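You operate a simulated robot arm through the tools that you are given. There is no shell and no other tool. Be economical: measure what you need, move in short steps, check, and stop when the job is done.

Carry out the task below with a simulated robot arm. There is one attempt and no reset: what you move stays moved.

Task
Press the oxygen key of ventilator three three times. Fetch the blue cord strap and set it on the green card. Close the stock cupboard door. Take the white valve module and put it on the top of the small steel table. Put the measuring jug in the rinse tub. Put the roll of bin bags on the top of the grey bench away on the open shelf under the drawers. Take the blue-rimmed water trap and leave it on the shelf over the parts cabinet. Put the blue tape roll on the top of the grey bench away on the low shelf with the transformer. The order is free. Set down upright: white valve module, measuring jug, roll of bin bags, blue-rimmed water trap.

It is judged by the outcome, as a careful person would: the job done as asked, and still so three seconds after it is handed in. It fails if anything else is knocked over, pushed out of place, dropped, spilled or broken.

Robot
A 7-joint arm with a two-finger parallel gripper on a trunk, on a base that drives. Base frame: it is fixed to the floor where the robot stands at the start and does not move with it; the origin is under the middle of the robot, x ahead of it, y to its left, z up. Readings come in mm, rad, newtons and seconds.
With the tool pointing down near the work surface it reaches from about 500 to 940 mm from the robot's upright axis, wherever it stands. Its first joint turns from -2.897 to 2.897 rad. Places, roughly: blue cord strap (6x6x3 cm) [300, -2100, 1300]; blue tape roll (7x7x2 cm) [-2100, -1800, 800]; blue-rimmed water trap (6x6x8 cm) [-2000, -2000, 800]; green card [-2250, -1250, 1250]; low shelf with the transformer [-1900, -2100, 300]; measuring jug [-750, -1750, 750]; open shelf under the drawers [-3800, -900, 100]; oxygen key of ventilator three [600, 0, 1000]; rinse tub [-3900, -1500, 900]; roll of bin bags [-1250, -1750, 750]; shelf over the parts cabinet (100x25 cm) [-2040, 1200, 1260]; stock cupboard door [-3400, -3000, 400]; top of the small steel table [-3300, -4300, 800]; white valve module [-3750, -3500, 750]. Payload 3.91 kg.
The tool frame sits at the grasp point between the pads (the TCP): z along the fingers, y along the line on which they close. The tips reach 30 mm beyond it. The gripper opens to 110 mm. The fingers are 20 mm wide and 10 mm thick; the gripper's body (48 by 112 mm) begins 55 mm behind the TCP.
Orientation is told as [roll, pitch, yaw] about the base's x, y, z axes, in that order, counted from this pose: with the fingers straight down and closing along the base's y, the tool's x points along the base's -x, its y along +y and its z along -z.

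Tools
- The arm moves only by the tool apply_moves. Its argument "motion" is a list of rows, each an object (a shift or turn left out is 0, a gripper value left out holds the last) with "delta_pos": the shift along the tool's x, y, z in units of 200 mm (1.0 is 200 mm), a list of three; "delta_rot": the turn, a rotation vector about the tool's x, y, z in units of 180 degrees (1.0 is 180 degrees), a list of three. In form: [{"delta_pos": [tx, ty, tz], "delta_rot": [wx, wy, wz]}, ...]. A call has 1 to 10 rows; each row is the pose to reach, as a shift and turn from the pose commanded when the call began, along the tool's axes at that moment. "grip" is the opening in per cent of the stroke, from 0 (shut) to 100 (fully open), set as the call begins (left out, the last holds). A call with a number of a shift or a turn outside -1 to 1 is refused whole. A row lasts 0.2 s, in which the tool goes at most 50 mm and 0.15 rad; a call with a longer step from one row to the next is refused whole, and so is a gripper value outside its range. Where a pose cannot be reached the arm comes as near as it can. A force on the tool above 40 N (or 10 N above the force at the start of the call, whichever is more), or a blocked arm, ends the call early, and 0.2 s more pass. The fingers move at their own pace (about 72 mm/s each) and stop on an object; they squeeze with about 22 N. The grip force told is the motor's: it shows also when the fingers shut on nothing. Time passes only in rows, and 0.2 s behind the last, so rows that repeat a pose let the fingers close. The reply holds the time, the measured pose of the TCP, the force on the tool along the base axes, the opening and the grip force, in the units named above and with some noise, with the torque about the TCP (base axes, N m) and any sound that the robot's microphone picked up.
- Cameras (640 x 400 px; columns grow to the right, rows downward): "scene" is now at [257.3, 20.8, 1470.6]; the picture's right is [0.23, -0.97, 0.00], its down [-0.52, -0.12, -0.84] and it looks along [0.82, 0.20, -0.54] (base axes); focal length 260 px, centre (320, 200). "wrist" rides on the gripper at [72, 17, -103] in the tool frame; the picture's right is [-0.23, 0.97, 0.00], its down [-0.76, -0.18, -0.62] and it looks along [-0.61, -0.14, 0.78] (tool axes); focal length 222 px, centre (320, 200). There is no depth. A picture from a camera that has moved, and an enlarged one, comes with that camera's place and axes in the base frame and with its lens.
- snapshot(camera): a new picture of that camera. The clock stands still meanwhile.
- move_column(by): slides the trunk up (or, below 0, down) by that many mm; the arm and the scene camera ride with it, the base frame stays. It gives what a move gives, with no picture.
- base_move(legs): drives the robot by 1 to 6 legs, each [ahead, left, turn to the left] in mm, mm and rad, along the robot's own axes; the way and the turn of a leg run together, so that a leg with both is an arc; at most 1500 mm and 3.142 rad a leg. The arm and the cameras ride along, it lands a little off, and it stops where it bumps. It gives what a move gives.
- head_to(pan, tilt): turns the head with the scene camera to pan (to the left, within 1.501 rad either way) and tilt (down, from -0.506 to 1.204), counted from straight ahead of the robot. It gives what a move gives.
- inspect(camera, box): a new picture of the part [left, top, right, bottom] of that camera's present view, enlarged. The clock stands still meanwhile.
- close_job(): hands the job in; it is judged then, once.

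Work in short steps. Places have to be worked out from the pictures, the camera data and where the tool is seen: move nearer, look again, correct. Check each grasp and each placing, and mend what went wrong. You have 207 turns and 180 pictures in all, those below and enlarged ones among them. Open the gripper and draw the arm clear of the work before you hand the job in, unless the task says otherwise; then end with one line.

The tools are called after "Request:" as a command line: name --argument value ..., lists and objects as JSON in quotes. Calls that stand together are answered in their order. apply_moves: Moves the arm, as the interface text tells. Its arguments: {"type":"object","properties":{"motion":{"type":"array","items":{"type":"object","properties":{"delta_pos":{"type":"array","items":{"type":"number"}},"delta_rot":{"type":"array","items":{"type":"number"}}}}},"grip":{"type":"number"}},"required":["motion"]} The other tools are called the same way: move_column (by) slides the trunk up or down; base_move (legs) drives the base; head_to (pan, tilt) turns the head that bears the scene camera; snapshot (camera) takes a picture; inspect (camera, box) takes an enlarged picture of a part of a camera's view; close_job () hands the job in.

At the start:

```text
time: 0.0
position: [460.2, 144.0, 1336.7]
ee_rot: [0.006, 0.001, 0.0]
ft_force: [0.1, 0.1, 0.4]
wrist_torque: [0.0, -0.02, -0.03]
opening: 109.9
grip_force: 0.1
trunk travel left (down, up): [-654.0, 29.0]
robot x, y, heading: [1.1, 0.9, 0.002]
head pan, tilt: [0.234, 0.564]
```

scene: 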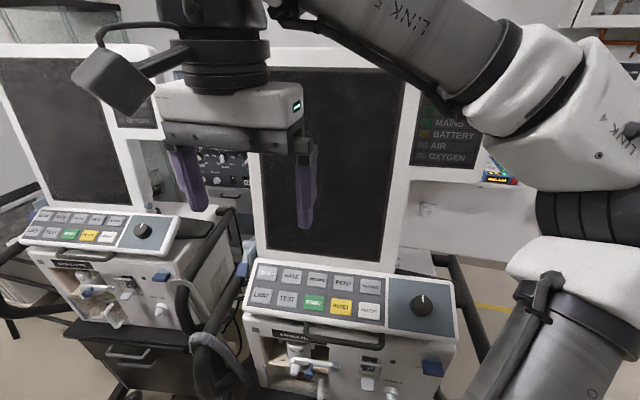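
wrist: 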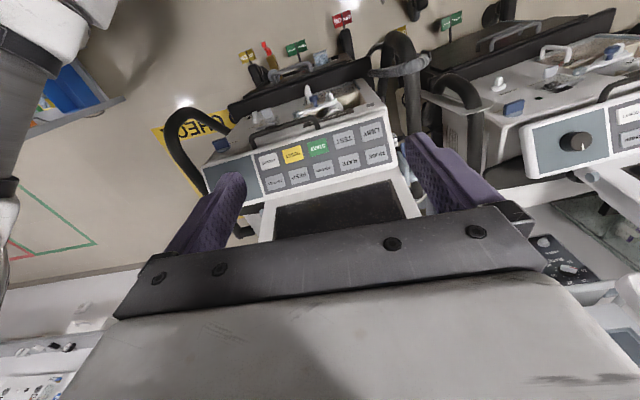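

I start by reading the key labels on the ventilator in front.

Request:
inspect --camera "scene" --box '[230, 240, 470, 390]'

Request:
inspect --camera "scene" --box '[0, 190, 240, 340]'

```text
2.67 times, centred on (350, 315) of scene
camera zoom: at [257.3, 20.8, 1470.6], right [0.23, -0.97, 0.0], down [-0.52, -0.12, -0.84], along [0.82, 0.2, -0.54], focal length 692 px, centre (240, -107)
```

zoom: 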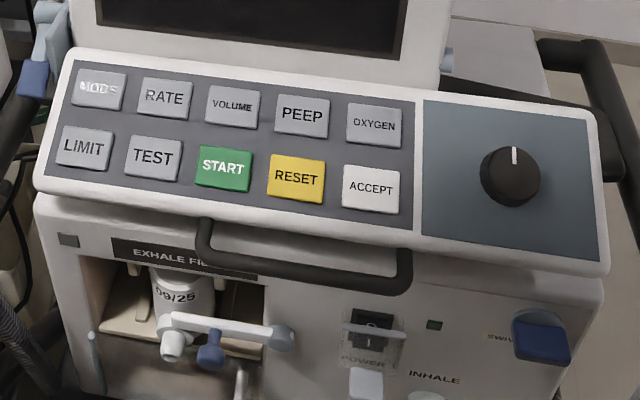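

```text
2.67 times, centred on (120, 265) of scene
camera zoom: at [257.3, 20.8, 1470.6], right [0.23, -0.97, 0.0], down [-0.52, -0.12, -0.84], along [0.82, 0.2, -0.54], focal length 692 px, centre (853, 27)
```

zoom: 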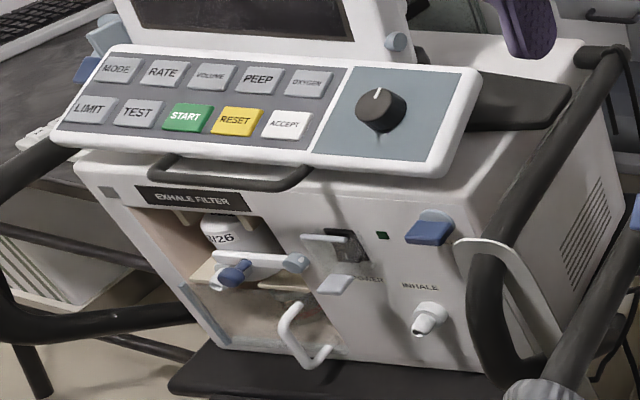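

The oxygen key of the front unit falls near [650,0,1000], matching the rough place. I check unit numbering by looking level ahead.

Request:
head_to --pan 0.3 --tilt 0.0

Request:
snapshot --camera "scene"

Request:
head_to --pan -0.4 --tilt 0.6

Request:
snapshot --camera "scene"

```text
time: 1.0
position: [459.6, 144.6, 1336.5]
ee_rot: [0.005, 0.002, 0.0]
ft_force: [0.9, 0.1, -0.3]
wrist_torque: [0.02, 0.01, 0.01]
opening: 110.0
grip_force: 0.0
trunk travel left (down, up): [-654.0, 29.0]
robot x, y, heading: [0.3, 0.6, -0.003]
head pan, tilt: [0.3, 0.0]
```

```text
175 pictures are left
camera scene: at [256.3, 26.8, 1522.5], right [0.3, -0.96, 0.0], down [0.0, 0.0, -1.0], along [0.96, 0.3, 0.0], focal length 260 px, centre (320, 200)
```

scene: 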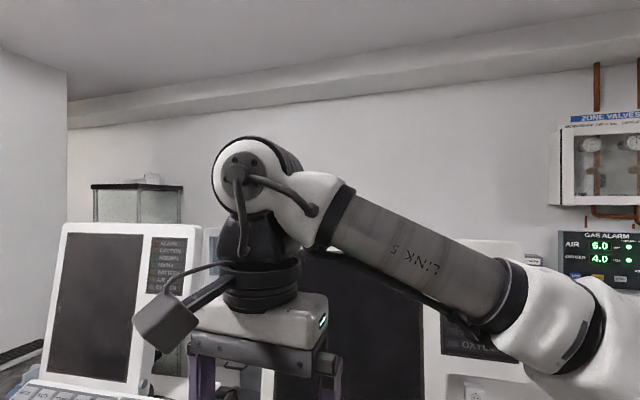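

```text
time: 2.0
position: [459.8, 143.9, 1336.1]
ee_rot: [0.004, 0.002, 0.0]
ft_force: [0.0, -0.4, 0.5]
wrist_torque: [0.01, -0.04, -0.02]
opening: 109.8
grip_force: 0.0
trunk travel left (down, up): [-654.0, 29.0]
robot x, y, heading: [1.7, 2.1, -0.001]
head pan, tilt: [-0.4, 0.6]
```

```text
174 pictures are left
camera scene: at [251.8, -34.1, 1467.4], right [-0.39, -0.92, 0.0], down [-0.52, 0.22, -0.83], along [0.76, -0.32, -0.56], focal length 260 px, centre (320, 200)
```

scene: 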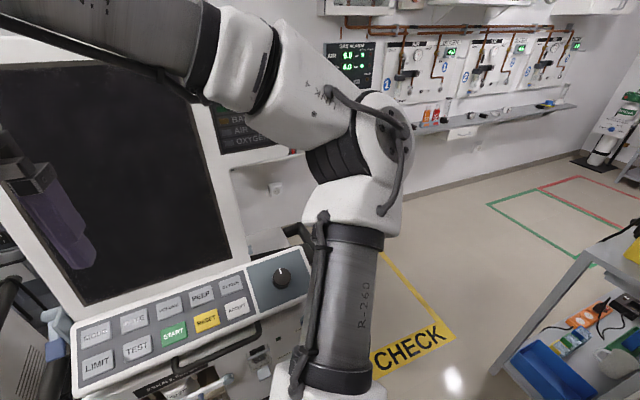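

Triangulating from three views, the oxygen key is near [650,-3,1006]. I close the fingers and move above and short of it, tool leaning slightly, to look closer.

Request:
apply_moves --grip 0 --motion '[{"delta_pos": [-0.1, -0.125, 0.12], "delta_rot": [0, -0.02, 0]}, {"delta_pos": [-0.2, -0.25, 0.24], "delta_rot": [0, -0.04, 0]}, {"delta_pos": [-0.3, -0.37, 0.36], "delta_rot": [0, -0.06, 0]}, {"delta_pos": [-0.4, -0.5, 0.48], "delta_rot": [0, -0.08, 0]}, {"delta_pos": [-0.5, -0.62, 0.6], "delta_rot": [0, -0.1, 0]}, {"delta_pos": [-0.6, -0.735, 0.72], "delta_rot": [0, -0.111, 0]}, {"delta_pos": [-0.6, -0.735, 0.8], "delta_rot": [0, -0.111, 0]}]'

Request:
snapshot --camera "wrist"

Request:
snapshot --camera "scene"

```text
time: 3.6
position: [580.0, -2.3, 1174.7]
ee_rot: [0.005, -0.347, -0.003]
ft_force: [-0.2, 0.3, -0.9]
wrist_torque: [-0.02, -0.03, -0.02]
opening: 0.2
grip_force: 22.2
trunk travel left (down, up): [-654.0, 29.0]
robot x, y, heading: [1.7, 2.2, 0.004]
head pan, tilt: [-0.4, 0.6]
```

```text
173 pictures are left
camera wrist: at [475.6, 14.4, 1246.4], right [0.21, 0.97, 0.08], down [0.5, -0.18, 0.84], along [0.84, -0.14, -0.53], focal length 222 px, centre (320, 200)
```

wrist: 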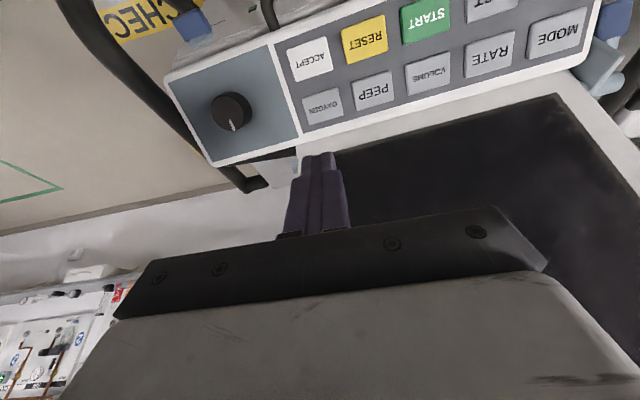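

```text
172 pictures are left
camera scene: at [251.7, -34.0, 1467.4], right [-0.39, -0.92, 0.0], down [-0.52, 0.22, -0.83], along [0.76, -0.32, -0.56], focal length 260 px, centre (320, 200)
```

scene: 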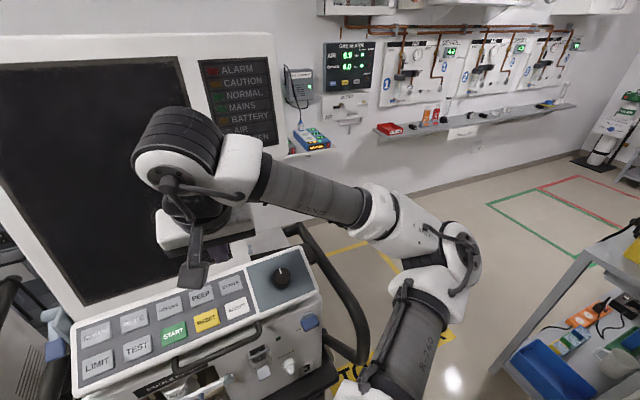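

The wrist ray confirms the key at about [648,0,1004]. I go to a 40 mm standoff along the tool axis and check.

Request:
apply_moves --motion '[{"delta_pos": [-0.01, 0.01, 0.2]}, {"delta_pos": [-0.02, 0.01, 0.4]}, {"delta_pos": [-0.03, 0.01, 0.57]}]'

Request:
snapshot --camera "wrist"

Request:
inspect --camera "scene" --box '[140, 220, 300, 320]'

```text
time: 4.5
position: [624.4, 0.6, 1070.7]
ee_rot: [0.006, -0.349, -0.002]
ft_force: [0.0, -0.4, -1.0]
wrist_torque: [0.01, 0.0, -0.01]
opening: 0.2
grip_force: 21.9
trunk travel left (down, up): [-654.0, 29.0]
robot x, y, heading: [1.4, -0.8, 0.003]
head pan, tilt: [-0.4, 0.6]
```

```text
171 pictures are left
camera wrist: at [520.0, 16.8, 1142.5], right [0.21, 0.97, 0.08], down [0.5, -0.18, 0.84], along [0.84, -0.14, -0.53], focal length 222 px, centre (320, 200)
```

wrist: 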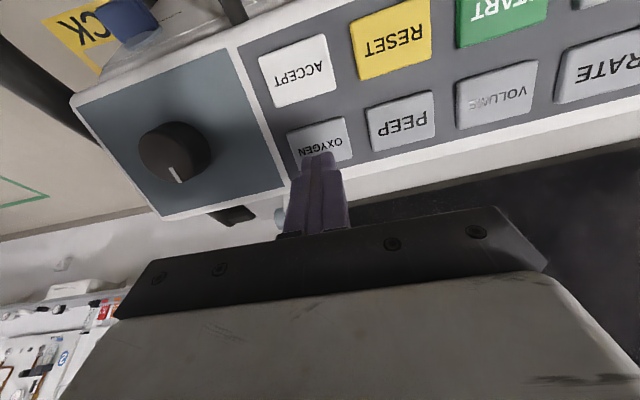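

```text
4.00 times, centred on (220, 270) of scene
camera zoom: at [252.0, -34.3, 1467.3], right [-0.39, -0.92, 0.0], down [-0.52, 0.22, -0.82], along [0.76, -0.32, -0.57], focal length 1039 px, centre (720, -80)
```

zoom: 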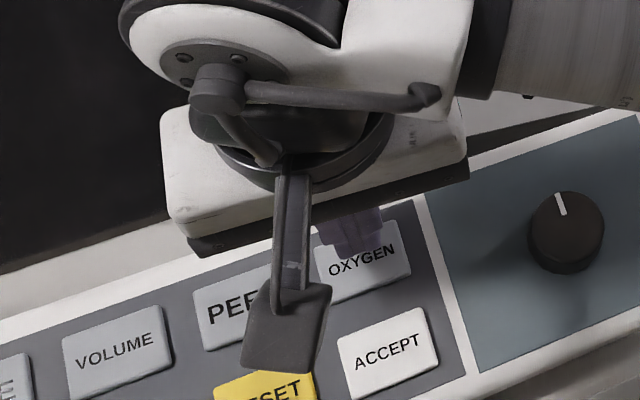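

Alignment is good. I advance towards the key in small steps, watching force and sound.

Request:
apply_moves --motion '[{"delta_pos": [0, 0, 0.1]}, {"delta_pos": [0, 0, 0.17]}, {"delta_pos": [0, 0, 0.185]}, {"delta_pos": [0, 0, 0.195]}]'

```text
time: 5.0
position: [629.5, 0.8, 1055.1]
ee_rot: [0.005, -0.365, -0.001]
ft_force: [-21.7, -0.7, 30.0]
wrist_torque: [0.12, -0.04, -0.11]
opening: 0.0
grip_force: 22.2
trunk travel left (down, up): [-654.0, 29.0]
robot x, y, heading: [0.3, 1.5, 0.0]
head pan, tilt: [-0.4, 0.6]
heard: click
stopped in row 2: the force on the tool passed its limit at 51 N (the readings are from after the stop); the commanded pose is now the measured one
```

A click was heard, contact came at tip z≈1027. I look before releasing, to verify the tip sits on OXYGEN.

Request:
inspect --camera "scene" --box '[140, 220, 300, 320]'

Request:
inspect --camera "wrist" --box '[240, 80, 400, 180]'

```text
4.00 times, centred on (220, 270) of scene
camera zoom: at [247.9, -34.5, 1468.6], right [-0.39, -0.92, 0.0], down [-0.52, 0.22, -0.83], along [0.76, -0.32, -0.56], focal length 1039 px, centre (720, -80)
```

zoom: 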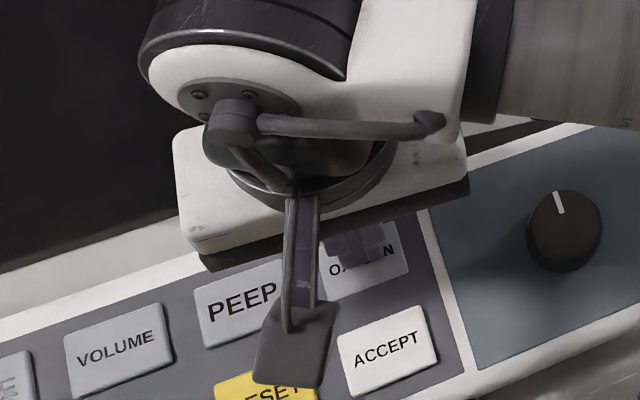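

```text
4.00 times, centred on (320, 130) of wrist
camera zoom: at [524.6, 17.1, 1124.8], right [0.21, 0.97, 0.09], down [0.49, -0.18, 0.85], along [0.85, -0.14, -0.52], focal length 888 px, centre (320, 480)
```

zoom: 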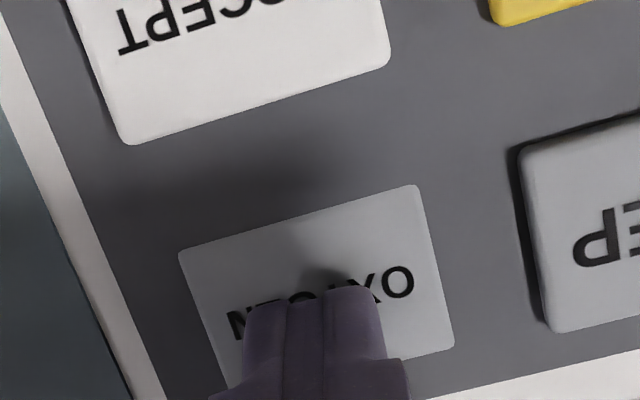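

The tip is squarely on OXYGEN. I retract 15 mm and press the second time.

Request:
apply_moves --motion '[{"delta_pos": [0, 0, -0.05]}, {"delta_pos": [0, 0, -0.075]}, {"delta_pos": [0, 0, -0.075]}]'

Request:
apply_moves --motion '[{"delta_pos": [0, 0, 0.04]}, {"delta_pos": [0, 0, 0.055]}, {"delta_pos": [0, 0, 0.065]}, {"delta_pos": [0, 0, 0.075]}, {"delta_pos": [0, 0, 0.085]}]'

Request:
apply_moves --motion '[{"delta_pos": [0, 0, -0.05]}, {"delta_pos": [0, 0, -0.085]}, {"delta_pos": [0, 0, -0.085]}]'

```text
time: 5.8
position: [627.8, 0.3, 1063.7]
ee_rot: [0.008, -0.357, -0.003]
ft_force: [0.8, -0.3, 0.1]
wrist_torque: [0.02, 0.02, -0.01]
opening: 0.1
grip_force: 22.3
trunk travel left (down, up): [-654.0, 29.0]
robot x, y, heading: [1.2, 0.0, -0.003]
head pan, tilt: [-0.4, 0.6]
```

```text
time: 6.9
position: [631.4, 0.7, 1055.1]
ee_rot: [0.009, -0.371, -0.006]
ft_force: [-12.9, -0.3, 21.4]
wrist_torque: [0.06, -0.08, 0.06]
opening: 0.0
grip_force: 22.2
trunk travel left (down, up): [-654.0, 29.0]
robot x, y, heading: [1.7, -2.7, -0.003]
head pan, tilt: [-0.4, 0.6]
heard: click
stopped in row 5: the force on the tool passed its limit at 43 N (the readings are from after the stop); the commanded pose is now the measured one
```

```text
time: 7.7
position: [627.7, 1.0, 1068.6]
ee_rot: [0.007, -0.367, -0.004]
ft_force: [0.2, 0.3, 0.2]
wrist_torque: [0.01, -0.01, 0.03]
opening: 0.0
grip_force: 22.1
trunk travel left (down, up): [-654.0, 29.0]
robot x, y, heading: [3.5, 3.5, 0.001]
head pan, tilt: [-0.4, 0.6]
```

Two clicks so far, force back to zero between. Third press now.

Request:
apply_moves --motion '[{"delta_pos": [0, 0, 0.04]}, {"delta_pos": [0, 0, 0.055]}, {"delta_pos": [0, 0, 0.065]}, {"delta_pos": [0, 0, 0.075]}, {"delta_pos": [0, 0, 0.085]}]'

```text
time: 8.9
position: [632.5, 0.8, 1055.1]
ee_rot: [0.009, -0.374, -0.003]
ft_force: [-5.2, 2.9, 29.4]
wrist_torque: [0.2, -0.46, 0.06]
opening: 0.0
grip_force: 21.4
trunk travel left (down, up): [-654.0, 29.0]
robot x, y, heading: [-0.9, 4.0, 0.001]
head pan, tilt: [-0.4, 0.6]
heard: click
```

Three clicks. I withdraw the arm up and back to a carrying pose.

Request:
apply_moves --motion '[{"delta_pos": [0, 0, -0.2]}, {"delta_pos": [0, 0, -0.4]}, {"delta_pos": [0, 0, -0.6], "delta_rot": [0, 0.02, 0]}, {"delta_pos": [0.05, 0, -0.8], "delta_rot": [0, 0.04, 0]}, {"delta_pos": [0.1, 0, -1.0], "delta_rot": [0, 0.06, 0]}, {"delta_pos": [0.2, 0, -1.0], "delta_rot": [0, 0.08, 0]}, {"delta_pos": [0.3, 0, -1.0], "delta_rot": [0, 0.1, 0]}, {"delta_pos": [0.4, 0, -1.0], "delta_rot": [0, 0.119, 0]}]'

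Request:
head_to --pan -1.3 --tilt 0.3

Request:
snapshot --camera "scene"

```text
time: 10.7
position: [489.0, 1.5, 1212.0]
ee_rot: [0.006, 0.008, -0.002]
ft_force: [0.3, 0.3, -0.3]
wrist_torque: [0.0, 0.02, 0.0]
opening: 0.3
grip_force: 22.0
trunk travel left (down, up): [-654.0, 29.0]
robot x, y, heading: [-2.6, -0.1, 0.002]
head pan, tilt: [-0.4, 0.6]
```

```text
time: 11.9
position: [488.1, 2.3, 1211.2]
ee_rot: [0.006, 0.009, 0.0]
ft_force: [1.1, 1.0, -0.2]
wrist_torque: [0.02, 0.02, -0.02]
opening: 0.0
grip_force: 21.7
trunk travel left (down, up): [-654.0, 29.0]
robot x, y, heading: [-0.6, -0.8, -0.005]
head pan, tilt: [-1.3, 0.3]
```

```text
167 pictures are left
camera scene: at [195.1, -89.9, 1494.8], right [-0.96, -0.27, 0.0], down [-0.08, 0.29, -0.96], along [0.26, -0.92, -0.3], focal length 260 px, centre (320, 200)
```

scene: 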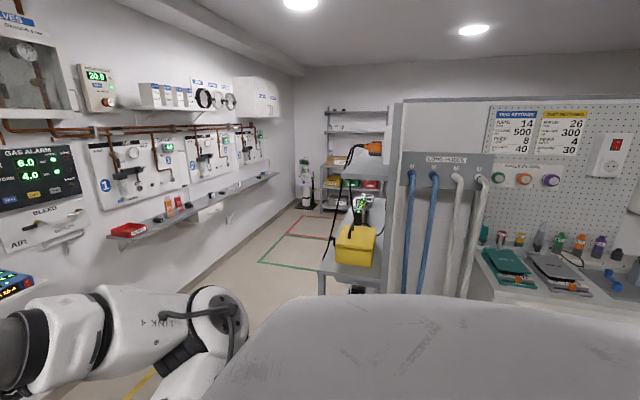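

I enlarge the region where the cord strap should be.

Request:
inspect --camera "scene" --box '[300, 110, 460, 210]'

Request:
inspect --camera "scene" --box '[460, 90, 640, 300]'

```text
4.00 times, centred on (380, 160) of scene
camera zoom: at [195.1, -89.9, 1494.8], right [-0.96, -0.27, 0.0], down [-0.08, 0.29, -0.96], along [0.26, -0.92, -0.3], focal length 1039 px, centre (80, 360)
```

zoom: 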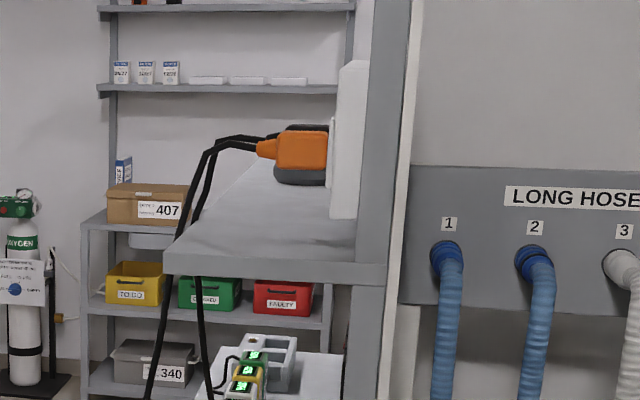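

```text
1.90 times, centred on (550, 195) of scene
camera zoom: at [195.1, -89.9, 1494.8], right [-0.96, -0.27, 0.0], down [-0.08, 0.29, -0.96], along [0.26, -0.92, -0.3], focal length 495 px, centre (-118, 210)
```

zoom: 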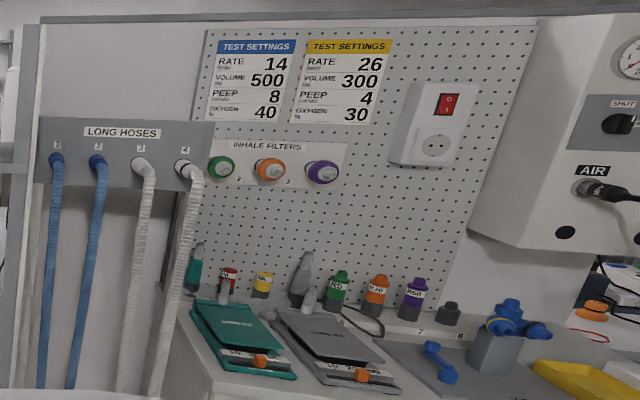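

The strap must be at the little shelf on the partition end. I drive back, turn right and approach for a better look.

Request:
base_move --legs '[[-200, 0, 0], [0, 0, -1.571], [800, 0, 0], [0, 450, 0]]'

Request:
head_to --pan 0.0 --tilt 0.4

Request:
snapshot --camera "scene"

Request:
snapshot --camera "wrist"

```text
time: 20.7
position: [-164.8, -1208.0, 1212.6]
ee_rot: [0.0, 0.015, -1.535]
ft_force: [-0.8, 5.4, 0.8]
wrist_torque: [-0.4, -0.02, -0.13]
opening: 0.0
grip_force: 22.1
trunk travel left (down, up): [-654.0, 29.0]
robot x, y, heading: [-180.3, -722.8, -1.541]
head pan, tilt: [-1.3, 0.3]
stopped in leg 3: the force on the tool passed its limit at 102 N (the readings are from after the stop); the commanded pose is now the measured one
```

```text
time: 22.2
position: [-163.8, -1209.1, 1212.3]
ee_rot: [0.001, 0.014, -1.535]
ft_force: [-0.6, 8.8, 0.4]
wrist_torque: [-0.52, 0.0, -0.12]
opening: 0.0
grip_force: 22.1
trunk travel left (down, up): [-654.0, 29.0]
robot x, y, heading: [-178.4, -725.3, -1.545]
head pan, tilt: [0.0, 0.4]
```

```text
164 pictures are left
camera scene: at [-171.6, -985.9, 1485.9], right [-1.0, -0.03, 0.0], down [-0.01, 0.39, -0.92], along [0.02, -0.92, -0.39], focal length 260 px, centre (320, 200)
```

scene: 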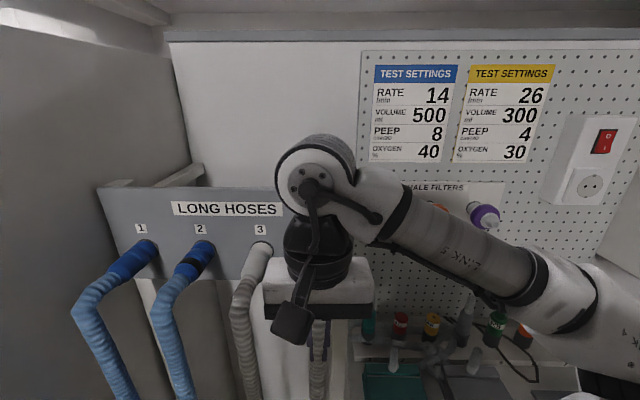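

```text
163 pictures are left
camera wrist: at [-150.7, -1136.8, 1315.8], right [0.98, -0.19, 0.0], down [-0.15, -0.78, 0.61], along [-0.12, -0.6, -0.79], focal length 222 px, centre (320, 200)
```

wrist: 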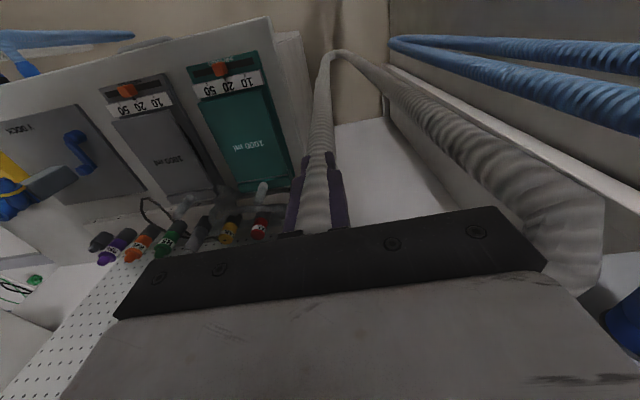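

I bumped a hanging hose with the hand; the partition is closer than I judged. I back away at once and look whether all is as it was.

Request:
base_move --legs '[[-250, 0, 0]]'

Request:
snapshot --camera "scene"

Request:
head_to --pan 0.6 --tilt 0.4

Request:
snapshot --camera "scene"

```text
time: 24.0
position: [-170.6, -958.0, 1212.0]
ee_rot: [0.002, 0.015, -1.532]
ft_force: [0.3, 0.4, 0.4]
wrist_torque: [-0.03, -0.01, -0.01]
opening: 0.1
grip_force: 22.4
trunk travel left (down, up): [-654.0, 29.0]
robot x, y, heading: [-183.7, -475.6, -1.54]
head pan, tilt: [0.0, 0.4]
```

```text
162 pictures are left
camera scene: at [-177.9, -736.0, 1485.8], right [-1.0, -0.03, 0.0], down [-0.01, 0.39, -0.92], along [0.03, -0.92, -0.39], focal length 260 px, centre (320, 200)
```

scene: 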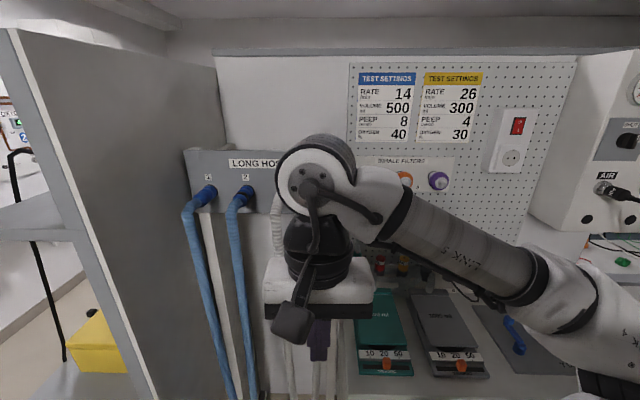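

```text
time: 25.0
position: [-171.0, -959.8, 1212.3]
ee_rot: [0.001, 0.015, -1.533]
ft_force: [0.8, 0.0, 0.3]
wrist_torque: [-0.01, 0.02, -0.01]
opening: 0.0
grip_force: 22.0
trunk travel left (down, up): [-654.0, 29.0]
robot x, y, heading: [-187.6, -469.0, -1.546]
head pan, tilt: [0.6, 0.4]
```

```text
161 pictures are left
camera scene: at [-126.1, -719.3, 1485.6], right [-0.81, -0.59, 0.0], down [-0.23, 0.32, -0.92], along [0.54, -0.75, -0.39], focal length 260 px, centre (320, 200)
```

scene: 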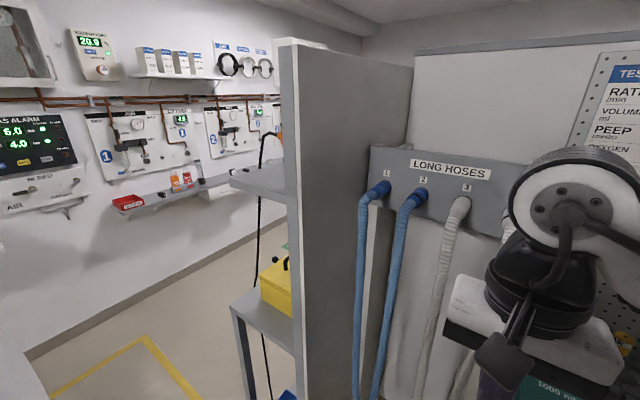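

Hoses hang undisturbed. The shelf lies on the far side of the end panel (edge ≈[162,-1040]); the aisle beyond is wide (wall x≈1900). I turn away, drive round the end, and look along the aisle.

Request:
base_move --legs '[[0, 0, 1.546], [0, -230, 0], [1100, 0, 0], [0, 0, -1.571]]'

Request:
head_to --pan -0.5 --tilt 0.3

Request:
snapshot --camera "scene"

```text
time: 40.5
position: [950.2, -1168.8, 1211.5]
ee_rot: [0.002, 0.015, -1.53]
ft_force: [-0.1, 0.9, -0.2]
wrist_torque: [0.0, -0.01, 0.04]
opening: 0.0
grip_force: 21.4
trunk travel left (down, up): [-654.0, 29.0]
robot x, y, heading: [936.3, -683.2, -1.54]
head pan, tilt: [0.6, 0.4]
```

```text
time: 41.8
position: [951.0, -1167.2, 1211.2]
ee_rot: [0.003, 0.017, -1.531]
ft_force: [0.7, 0.0, -0.7]
wrist_torque: [0.02, 0.0, 0.0]
opening: 0.2
grip_force: 21.9
trunk travel left (down, up): [-654.0, 29.0]
robot x, y, heading: [933.6, -684.3, -1.537]
head pan, tilt: [-0.499, 0.3]
```

```text
160 pictures are left
camera scene: at [897.4, -937.5, 1494.9], right [-0.89, 0.45, 0.0], down [0.13, 0.26, -0.96], along [-0.43, -0.85, -0.3], focal length 260 px, centre (320, 200)
```

scene: 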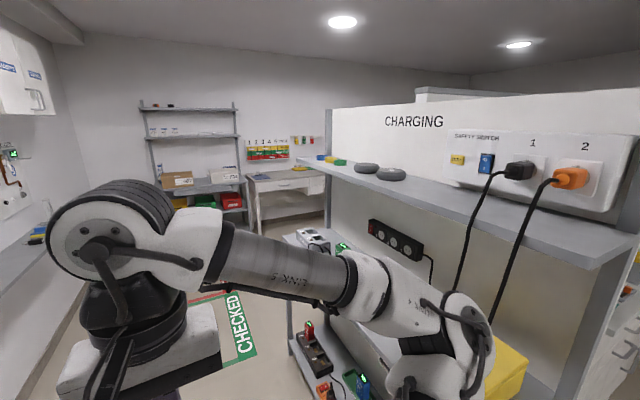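

Blue strap sits at the shelf's far end, near [284,-2120,1300], beside yellow and green ones. I drive alongside and face it.

Request:
base_move --legs '[[1390, 70, 0], [0, 0, -1.604]]'

Request:
head_to --pan 0.0 --tilt 0.3

Request:
snapshot --camera "scene"

Request:
snapshot --camera "wrist"

```text
time: 52.8
position: [579.0, -2127.7, 1211.4]
ee_rot: [0.002, 0.014, -3.066]
ft_force: [-0.6, 0.1, 0.4]
wrist_torque: [-0.02, 0.04, 0.03]
opening: 0.0
grip_force: 22.0
trunk travel left (down, up): [-654.0, 29.0]
robot x, y, heading: [1060.8, -2093.2, -3.073]
head pan, tilt: [-0.499, 0.3]
```

```text
time: 53.7
position: [580.1, -2127.8, 1211.5]
ee_rot: [0.002, 0.016, -3.066]
ft_force: [0.0, -0.8, 0.4]
wrist_torque: [0.01, 0.02, 0.02]
opening: 0.0
grip_force: 22.1
trunk travel left (down, up): [-654.0, 29.0]
robot x, y, heading: [1063.4, -2091.8, -3.075]
head pan, tilt: [0.0, 0.3]
```

```text
159 pictures are left
camera scene: at [800.9, -2110.6, 1494.9], right [-0.06, 1.0, 0.0], down [0.3, 0.02, -0.96], along [-0.95, -0.06, -0.3], focal length 260 px, centre (320, 200)
```

scene: 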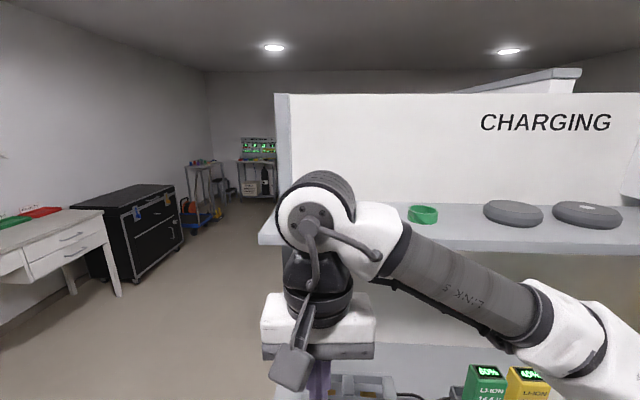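

```text
158 pictures are left
camera wrist: at [651.2, -2138.5, 1315.4], right [-0.15, -0.99, 0.0], down [-0.78, 0.12, 0.61], along [-0.6, 0.1, -0.79], focal length 222 px, centre (320, 200)
```

wrist: 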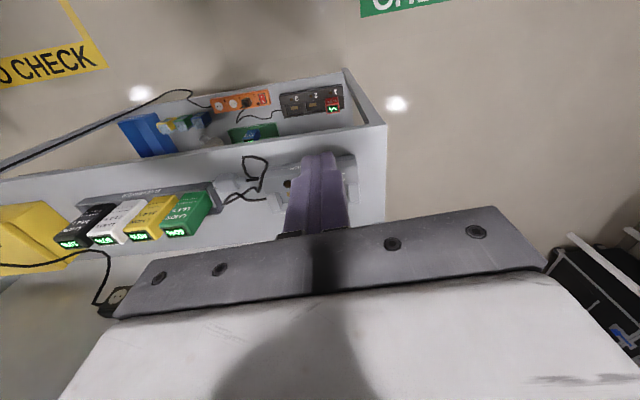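

The arm hides the straps. I raise the hand 200 mm and look with the wrist camera.

Request:
apply_moves --grip 100 --motion '[{"delta_pos": [0, 0, -0.25]}, {"delta_pos": [0, 0, -0.5]}, {"delta_pos": [0, 0, -0.75]}, {"delta_pos": [0, 0, -1.0]}]'

Request:
snapshot --camera "wrist"

Request:
snapshot --camera "scene"

```text
time: 54.7
position: [577.2, -2126.4, 1332.7]
ee_rot: [0.062, 0.025, -3.03]
ft_force: [0.1, -0.1, 0.2]
wrist_torque: [-0.02, 0.01, 0.01]
opening: 110.0
grip_force: 0.1
out of reach, approached as far as the arm can: row 3, 4
trunk travel left (down, up): [-654.0, 29.0]
robot x, y, heading: [1064.7, -2097.0, -3.074]
head pan, tilt: [0.0, 0.3]
```

```text
157 pictures are left
camera wrist: at [646.4, -2127.9, 1437.4], right [-0.12, -0.99, 0.05], down [-0.8, 0.13, 0.59], along [-0.59, 0.03, -0.81], focal length 222 px, centre (320, 200)
```

wrist: 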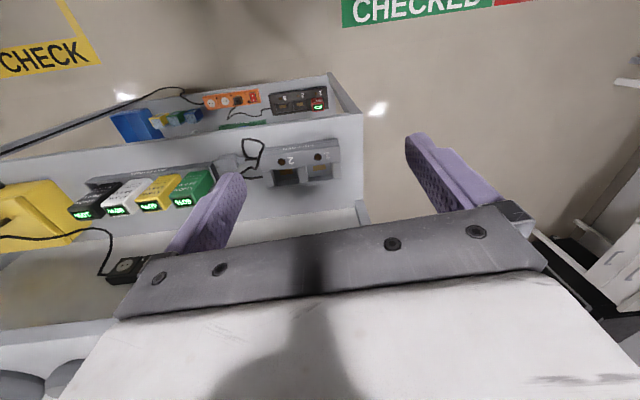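

```text
156 pictures are left
camera scene: at [801.4, -2110.9, 1495.0], right [-0.07, 1.0, 0.0], down [0.29, 0.02, -0.96], along [-0.95, -0.06, -0.3], focal length 260 px, centre (320, 200)
```

scene: 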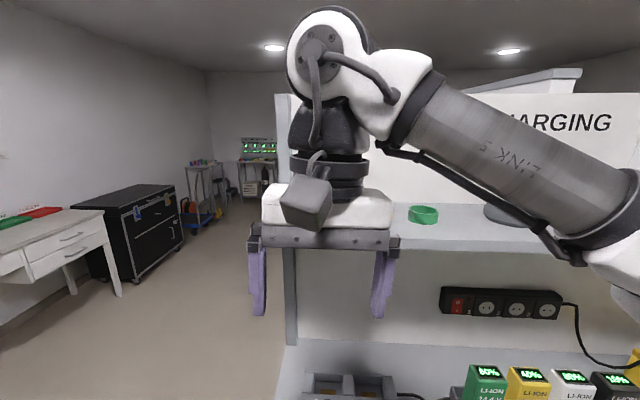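

The arm still hides it. I swing the hand 200 mm to the right side of the picture and look again.

Request:
apply_moves --motion '[{"delta_pos": [0, -0.2, 0.1]}, {"delta_pos": [0, -0.4, 0.1]}, {"delta_pos": [0, -0.6, 0.1]}, {"delta_pos": [0, -0.8, 0.1]}, {"delta_pos": [0, -1.0, 0.1]}]'

Request:
snapshot --camera "scene"

```text
time: 55.3
position: [568.6, -2118.8, 1312.9]
ee_rot: [0.02, 0.024, -2.854]
ft_force: [0.2, 0.4, 0.2]
wrist_torque: [0.01, 0.05, -0.03]
opening: 110.1
grip_force: 0.1
trunk travel left (down, up): [-654.0, 29.0]
robot x, y, heading: [1062.7, -2094.1, -3.075]
head pan, tilt: [0.0, 0.3]
stopped in row 2: the arm was blocked; the commanded pose is now the measured one
```

```text
155 pictures are left
camera scene: at [800.8, -2110.6, 1494.8], right [-0.07, 1.0, 0.0], down [0.3, 0.02, -0.96], along [-0.95, -0.06, -0.3], focal length 260 px, centre (320, 200)
```

scene: 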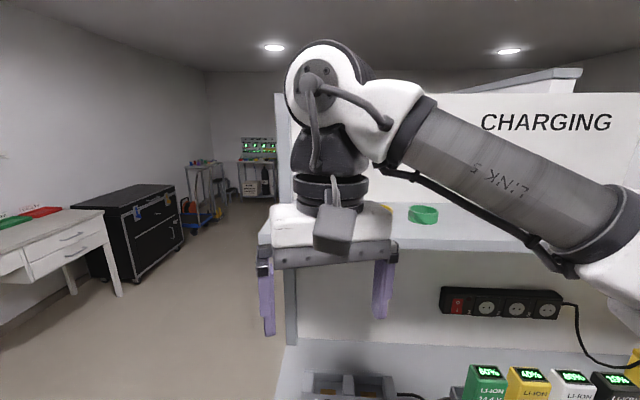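

I lower a little, square the yaw and then tilt the fingers forward, so the wrist camera faces the shelf.

Request:
apply_moves --motion '[{"delta_pos": [0, 0, 0.15], "delta_rot": [0, 0, 0.046]}, {"delta_pos": [0, 0, 0.3], "delta_rot": [0, 0, 0.09]}]'

Request:
apply_moves --motion '[{"delta_pos": [0, 0, 0], "delta_rot": [0, -0.045, 0]}, {"delta_pos": [0, 0, 0], "delta_rot": [0, -0.09, 0]}, {"delta_pos": [0, 0, 0], "delta_rot": [0, -0.135, 0]}, {"delta_pos": [0, 0, 0], "delta_rot": [0, -0.18, 0]}, {"delta_pos": [0, 0, 0], "delta_rot": [0, -0.225, 0]}, {"delta_pos": [0, 0, 0], "delta_rot": [0, -0.25, 0]}]'

Request:
snapshot --camera "wrist"

Request:
snapshot --camera "scene"

```text
time: 55.9
position: [569.8, -2119.5, 1253.7]
ee_rot: [0.008, 0.025, -3.139]
ft_force: [0.6, -0.3, 0.6]
wrist_torque: [-0.01, 0.0, 0.02]
opening: 109.9
grip_force: 0.0
trunk travel left (down, up): [-654.0, 29.0]
robot x, y, heading: [1062.9, -2093.6, -3.071]
head pan, tilt: [0.0, 0.3]
```

```text
time: 57.3
position: [570.9, -2118.1, 1254.8]
ee_rot: [0.012, -0.762, 3.132]
ft_force: [-0.7, 0.0, 0.4]
wrist_torque: [-0.03, 0.01, 0.03]
opening: 109.9
grip_force: 0.1
trunk travel left (down, up): [-654.0, 29.0]
robot x, y, heading: [1064.6, -2095.3, -3.078]
head pan, tilt: [0.0, 0.3]
```

```text
154 pictures are left
camera wrist: at [694.0, -2134.7, 1278.3], right [-0.16, -0.97, 0.17], down [-0.12, 0.19, 0.97], along [-0.98, 0.14, -0.15], focal length 222 px, centre (320, 200)
```

wrist: 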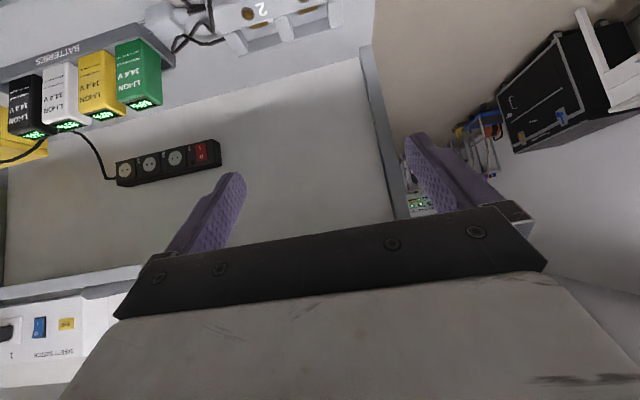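

```text
153 pictures are left
camera scene: at [801.0, -2110.7, 1494.9], right [-0.07, 1.0, 0.0], down [0.29, 0.02, -0.96], along [-0.95, -0.06, -0.3], focal length 260 px, centre (320, 200)
```

scene: 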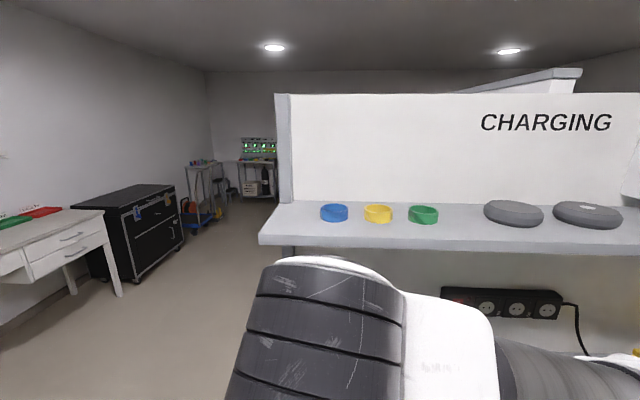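

Now the straps are clear: blue at ≈[275,-2113,1302], shelf top ≈1285, front edge x≈380. I approach at 45° with the fingers astride it, stopping 60 mm short.

Request:
apply_moves --grip 76 --motion '[{"delta_pos": [-0.25, 0, 0]}, {"delta_pos": [-0.5, 0, 0]}, {"delta_pos": [-0.75, 0, 0]}, {"delta_pos": [-0.92, -0.02, 0.15]}, {"delta_pos": [-1.0, -0.02, 0.32]}, {"delta_pos": [-1.0, -0.02, 0.4]}]'

Request:
snapshot --camera "wrist"

Request:
snapshot --camera "scene"

```text
time: 58.7
position: [370.2, -2114.2, 1334.6]
ee_rot: [0.011, -0.761, 3.136]
ft_force: [0.7, 0.8, -0.5]
wrist_torque: [0.03, 0.0, -0.03]
opening: 83.5
grip_force: 0.0
trunk travel left (down, up): [-654.0, 29.0]
robot x, y, heading: [1064.3, -2095.7, -3.079]
head pan, tilt: [0.0, 0.3]
```

```text
152 pictures are left
camera wrist: at [493.1, -2131.0, 1358.1], right [-0.16, -0.97, 0.16], down [-0.12, 0.19, 0.98], along [-0.98, 0.14, -0.15], focal length 222 px, centre (320, 200)
```

wrist: 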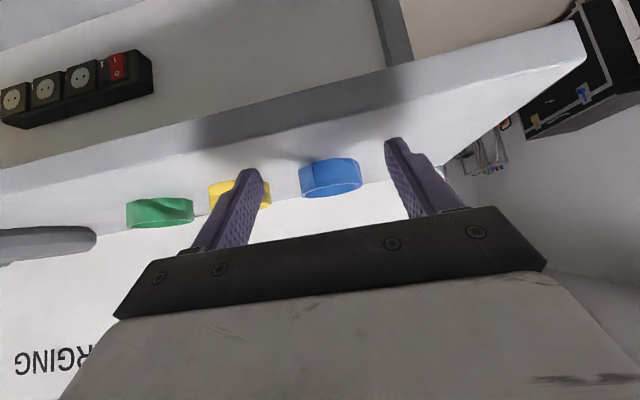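

```text
151 pictures are left
camera scene: at [800.9, -2110.6, 1494.9], right [-0.07, 1.0, 0.0], down [0.3, 0.02, -0.96], along [-0.95, -0.06, -0.3], focal length 260 px, centre (320, 200)
```

scene: 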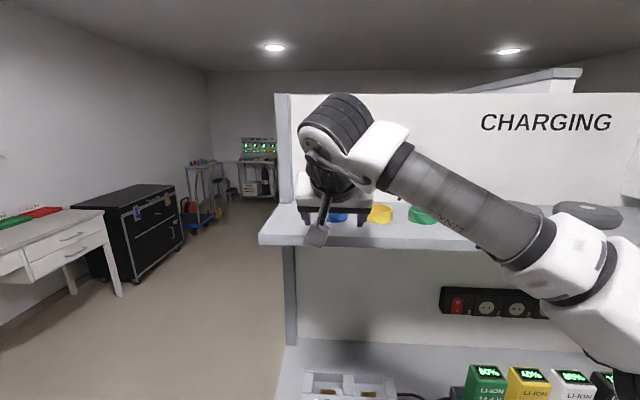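

Wrist view agrees: strap at [270,-2114,1301], centred between the fingers. I advance astride it and close.

Request:
apply_moves --motion '[{"delta_pos": [-0.1, 0, 0.12]}, {"delta_pos": [-0.2, 0, 0.24]}, {"delta_pos": [-0.257, 0, 0.345]}]'

Request:
apply_moves --grip 30 --motion '[{"delta_pos": [0, 0, 0]}, {"delta_pos": [0, 0, 0]}, {"delta_pos": [0, 0, 0]}]'

Request:
snapshot --camera "wrist"

```text
time: 59.6
position: [292.1, -2116.6, 1327.5]
ee_rot: [0.01, -0.779, 3.141]
ft_force: [10.1, -1.4, 23.0]
wrist_torque: [0.91, -0.02, -0.44]
opening: 82.5
grip_force: 0.1
trunk travel left (down, up): [-654.0, 29.0]
robot x, y, heading: [1060.3, -2093.7, -3.076]
head pan, tilt: [0.0, 0.3]
stopped in row 3: the force on the tool passed its limit at 64 N (the readings are from after the stop); the commanded pose is now the measured one
```

```text
time: 60.1
position: [289.1, -2106.2, 1328.5]
ee_rot: [0.006, -0.78, 3.128]
ft_force: [1.2, 8.6, 17.7]
wrist_torque: [0.61, 0.06, -0.25]
opening: 55.5
grip_force: 22.5
trunk travel left (down, up): [-654.0, 29.0]
robot x, y, heading: [1064.0, -2094.8, -3.078]
head pan, tilt: [0.0, 0.3]
stopped in row 2: the force on the tool passed its limit at 43 N (the readings are from after the stop); the commanded pose is now the measured one
```

```text
150 pictures are left
camera wrist: at [411.7, -2125.1, 1350.3], right [-0.17, -0.97, 0.16], down [-0.1, 0.18, 0.98], along [-0.98, 0.15, -0.13], focal length 222 px, centre (320, 200)
```

wrist: 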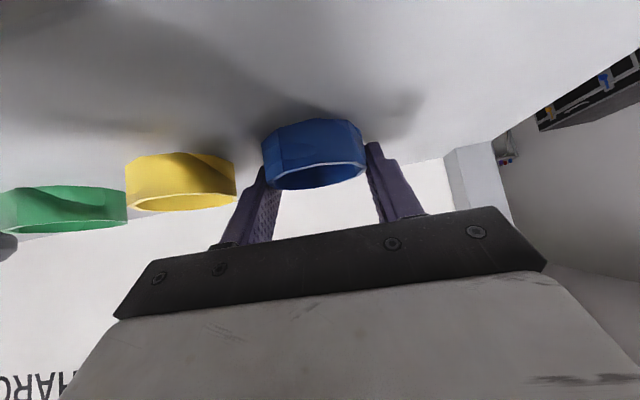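

Grip holds at 55.5 mm with the tips resting on the shelf. I lift straight up and check.

Request:
apply_moves --grip 30 --motion '[{"delta_pos": [-0.03, 0, -0.03]}, {"delta_pos": [-0.1, 0, -0.1]}, {"delta_pos": [-0.15, 0, -0.17]}]'

Request:
snapshot --camera "wrist"

```text
time: 60.9
position: [287.5, -2109.6, 1370.5]
ee_rot: [0.006, -0.771, 3.131]
ft_force: [-0.6, 0.1, 0.0]
wrist_torque: [0.0, 0.02, 0.03]
opening: 55.5
grip_force: 22.3
trunk travel left (down, up): [-654.0, 29.0]
robot x, y, heading: [1064.3, -2091.5, -3.079]
head pan, tilt: [0.0, 0.3]
```

```text
149 pictures are left
camera wrist: at [411.5, -2126.6, 1394.1], right [-0.17, -0.97, 0.16], down [-0.11, 0.18, 0.98], along [-0.98, 0.15, -0.14], focal length 222 px, centre (320, 200)
```

wrist: 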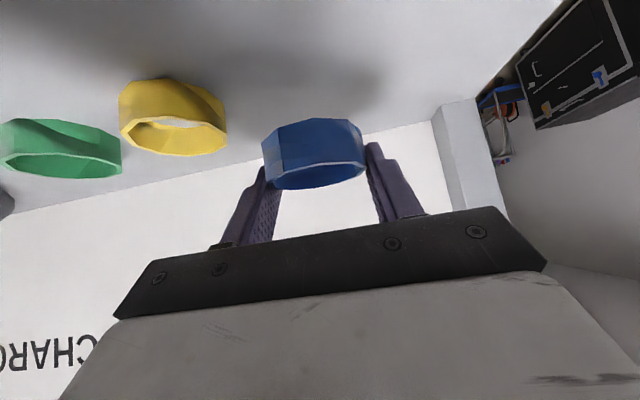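

The strap is held. I draw back from the shelf and then drive sideways into the south aisle to see the rest of the room.

Request:
apply_moves --motion '[{"delta_pos": [0.15, 0, -0.15]}, {"delta_pos": [0.32, 0, -0.3]}, {"delta_pos": [0.49, 0, -0.46]}, {"delta_pos": [0.66, 0, -0.62]}, {"delta_pos": [0.83, 0, -0.78]}, {"delta_pos": [0.95, 0, -0.9]}]'

Request:
base_move --legs '[[0, 850, 0], [800, 0, 0]]'

Request:
head_to --pan -0.3 --tilt 0.25

Request:
snapshot --camera "scene"

```text
time: 62.3
position: [552.1, -2112.7, 1362.4]
ee_rot: [0.02, -0.769, 3.132]
ft_force: [0.9, 0.5, 0.1]
wrist_torque: [0.0, -0.01, 0.0]
opening: 55.4
grip_force: 22.0
trunk travel left (down, up): [-654.0, 29.0]
robot x, y, heading: [1062.7, -2097.4, -3.079]
head pan, tilt: [0.0, 0.3]
```

```text
time: 73.2
position: [-199.4, -3031.5, 1364.7]
ee_rot: [0.025, -0.77, 3.135]
ft_force: [-0.5, -0.6, 1.0]
wrist_torque: [0.03, -0.04, -0.02]
opening: 55.1
grip_force: 22.5
trunk travel left (down, up): [-654.0, 29.0]
robot x, y, heading: [312.9, -3011.6, -3.059]
head pan, tilt: [0.0, 0.3]
```

```text
time: 74.0
position: [-198.5, -3030.9, 1364.8]
ee_rot: [0.029, -0.769, 3.132]
ft_force: [-0.1, 0.2, 0.0]
wrist_torque: [-0.01, 0.03, 0.04]
opening: 54.9
grip_force: 22.0
trunk travel left (down, up): [-654.0, 29.0]
robot x, y, heading: [313.7, -3006.7, -3.061]
head pan, tilt: [-0.3, 0.25]
```

```text
148 pictures are left
camera scene: at [53.2, -3000.6, 1499.6], right [0.22, 0.98, 0.0], down [0.24, -0.05, -0.97], along [-0.95, 0.21, -0.25], focal length 260 px, centre (320, 200)
```

scene: 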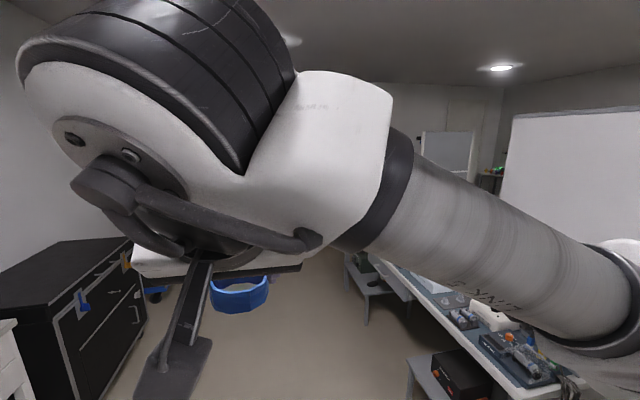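

The arm blocks the view; I lower it, returning the tool to vertical.

Request:
apply_moves --motion '[{"delta_pos": [0.17, 0, 0.17], "delta_rot": [0, 0.04, 0]}, {"delta_pos": [0.34, 0, 0.34], "delta_rot": [0, 0.08, 0]}, {"delta_pos": [0.5, 0, 0.5], "delta_rot": [0, 0.12, 0]}, {"delta_pos": [0.66, 0, 0.66], "delta_rot": [0, 0.16, 0]}, {"delta_pos": [0.82, 0, 0.82], "delta_rot": [0, 0.2, 0]}, {"delta_pos": [0.98, 0, 0.98], "delta_rot": [0, 0.245, 0]}]'

Request:
apply_moves --motion '[{"delta_pos": [0, 0, 0.25]}, {"delta_pos": [0, 0, 0.5]}, {"delta_pos": [0, 0, 0.75]}]'

Request:
snapshot --camera "scene"

```text
time: 75.4
position: [-194.6, -3035.8, 1085.5]
ee_rot: [0.017, 0.002, -3.129]
ft_force: [0.1, 0.5, -0.5]
wrist_torque: [0.01, -0.03, 0.0]
opening: 55.1
grip_force: 22.0
trunk travel left (down, up): [-654.0, 29.0]
robot x, y, heading: [312.3, -3001.3, -3.063]
head pan, tilt: [-0.3, 0.25]
```

```text
time: 76.2
position: [-200.4, -3038.5, 937.7]
ee_rot: [0.019, 0.002, -3.13]
ft_force: [0.3, 0.4, 0.3]
wrist_torque: [0.0, 0.0, -0.02]
opening: 55.3
grip_force: 22.2
out of reach, approached as far as the arm can: row 3
trunk travel left (down, up): [-654.0, 29.0]
robot x, y, heading: [310.7, -3008.4, -3.063]
head pan, tilt: [-0.3, 0.25]
```

```text
147 pictures are left
camera scene: at [52.7, -3000.5, 1499.5], right [0.22, 0.98, 0.0], down [0.24, -0.05, -0.97], along [-0.95, 0.21, -0.25], focal length 260 px, centre (320, 200)
```

scene: 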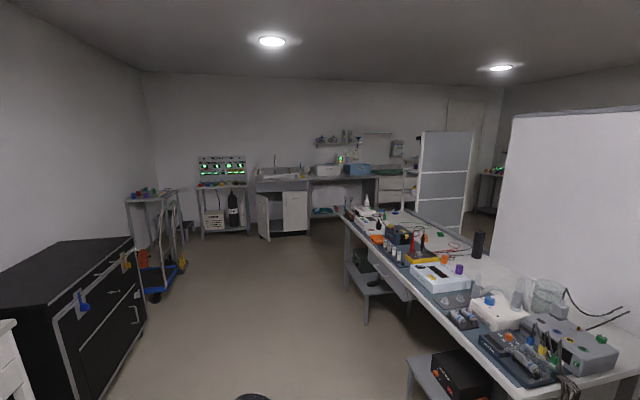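

Good overview. I enlarge the bench and the far wall.

Request:
inspect --camera "scene" --box '[320, 120, 520, 260]'

Request:
inspect --camera "scene" --box '[400, 200, 640, 400]'

Request:
inspect --camera "scene" --box '[120, 140, 330, 270]'

```text
2.86 times, centred on (420, 190) of scene
camera zoom: at [52.7, -3000.5, 1499.5], right [0.22, 0.98, 0.0], down [0.24, -0.05, -0.97], along [-0.95, 0.21, -0.25], focal length 742 px, centre (34, 229)
```

zoom: 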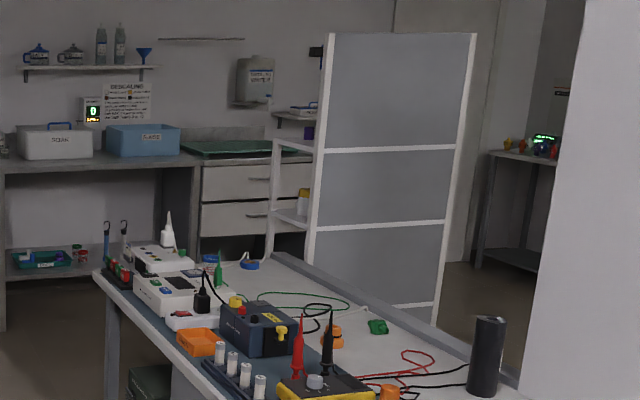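

```text
2.00 times, centred on (520, 300) of scene
camera zoom: at [52.7, -3000.5, 1499.5], right [0.22, 0.98, 0.0], down [0.24, -0.05, -0.97], along [-0.95, 0.21, -0.25], focal length 519 px, centre (-80, 0)
```

zoom: 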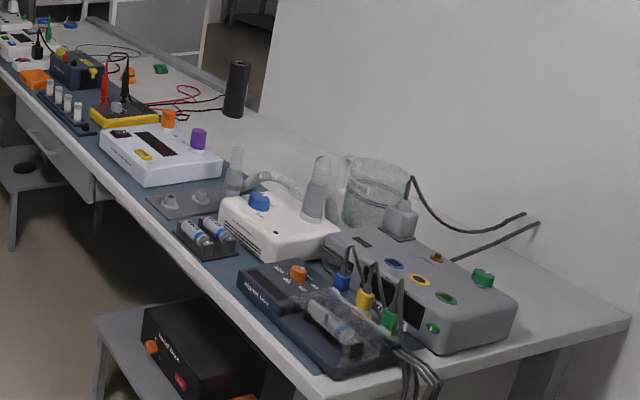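

```text
3.05 times, centred on (225, 205) of scene
camera zoom: at [52.7, -3000.5, 1499.5], right [0.22, 0.98, 0.0], down [0.24, -0.05, -0.97], along [-0.95, 0.21, -0.25], focal length 791 px, centre (610, 185)
```

zoom: 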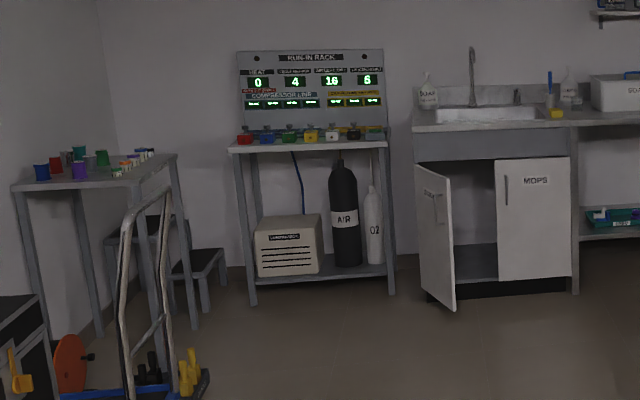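

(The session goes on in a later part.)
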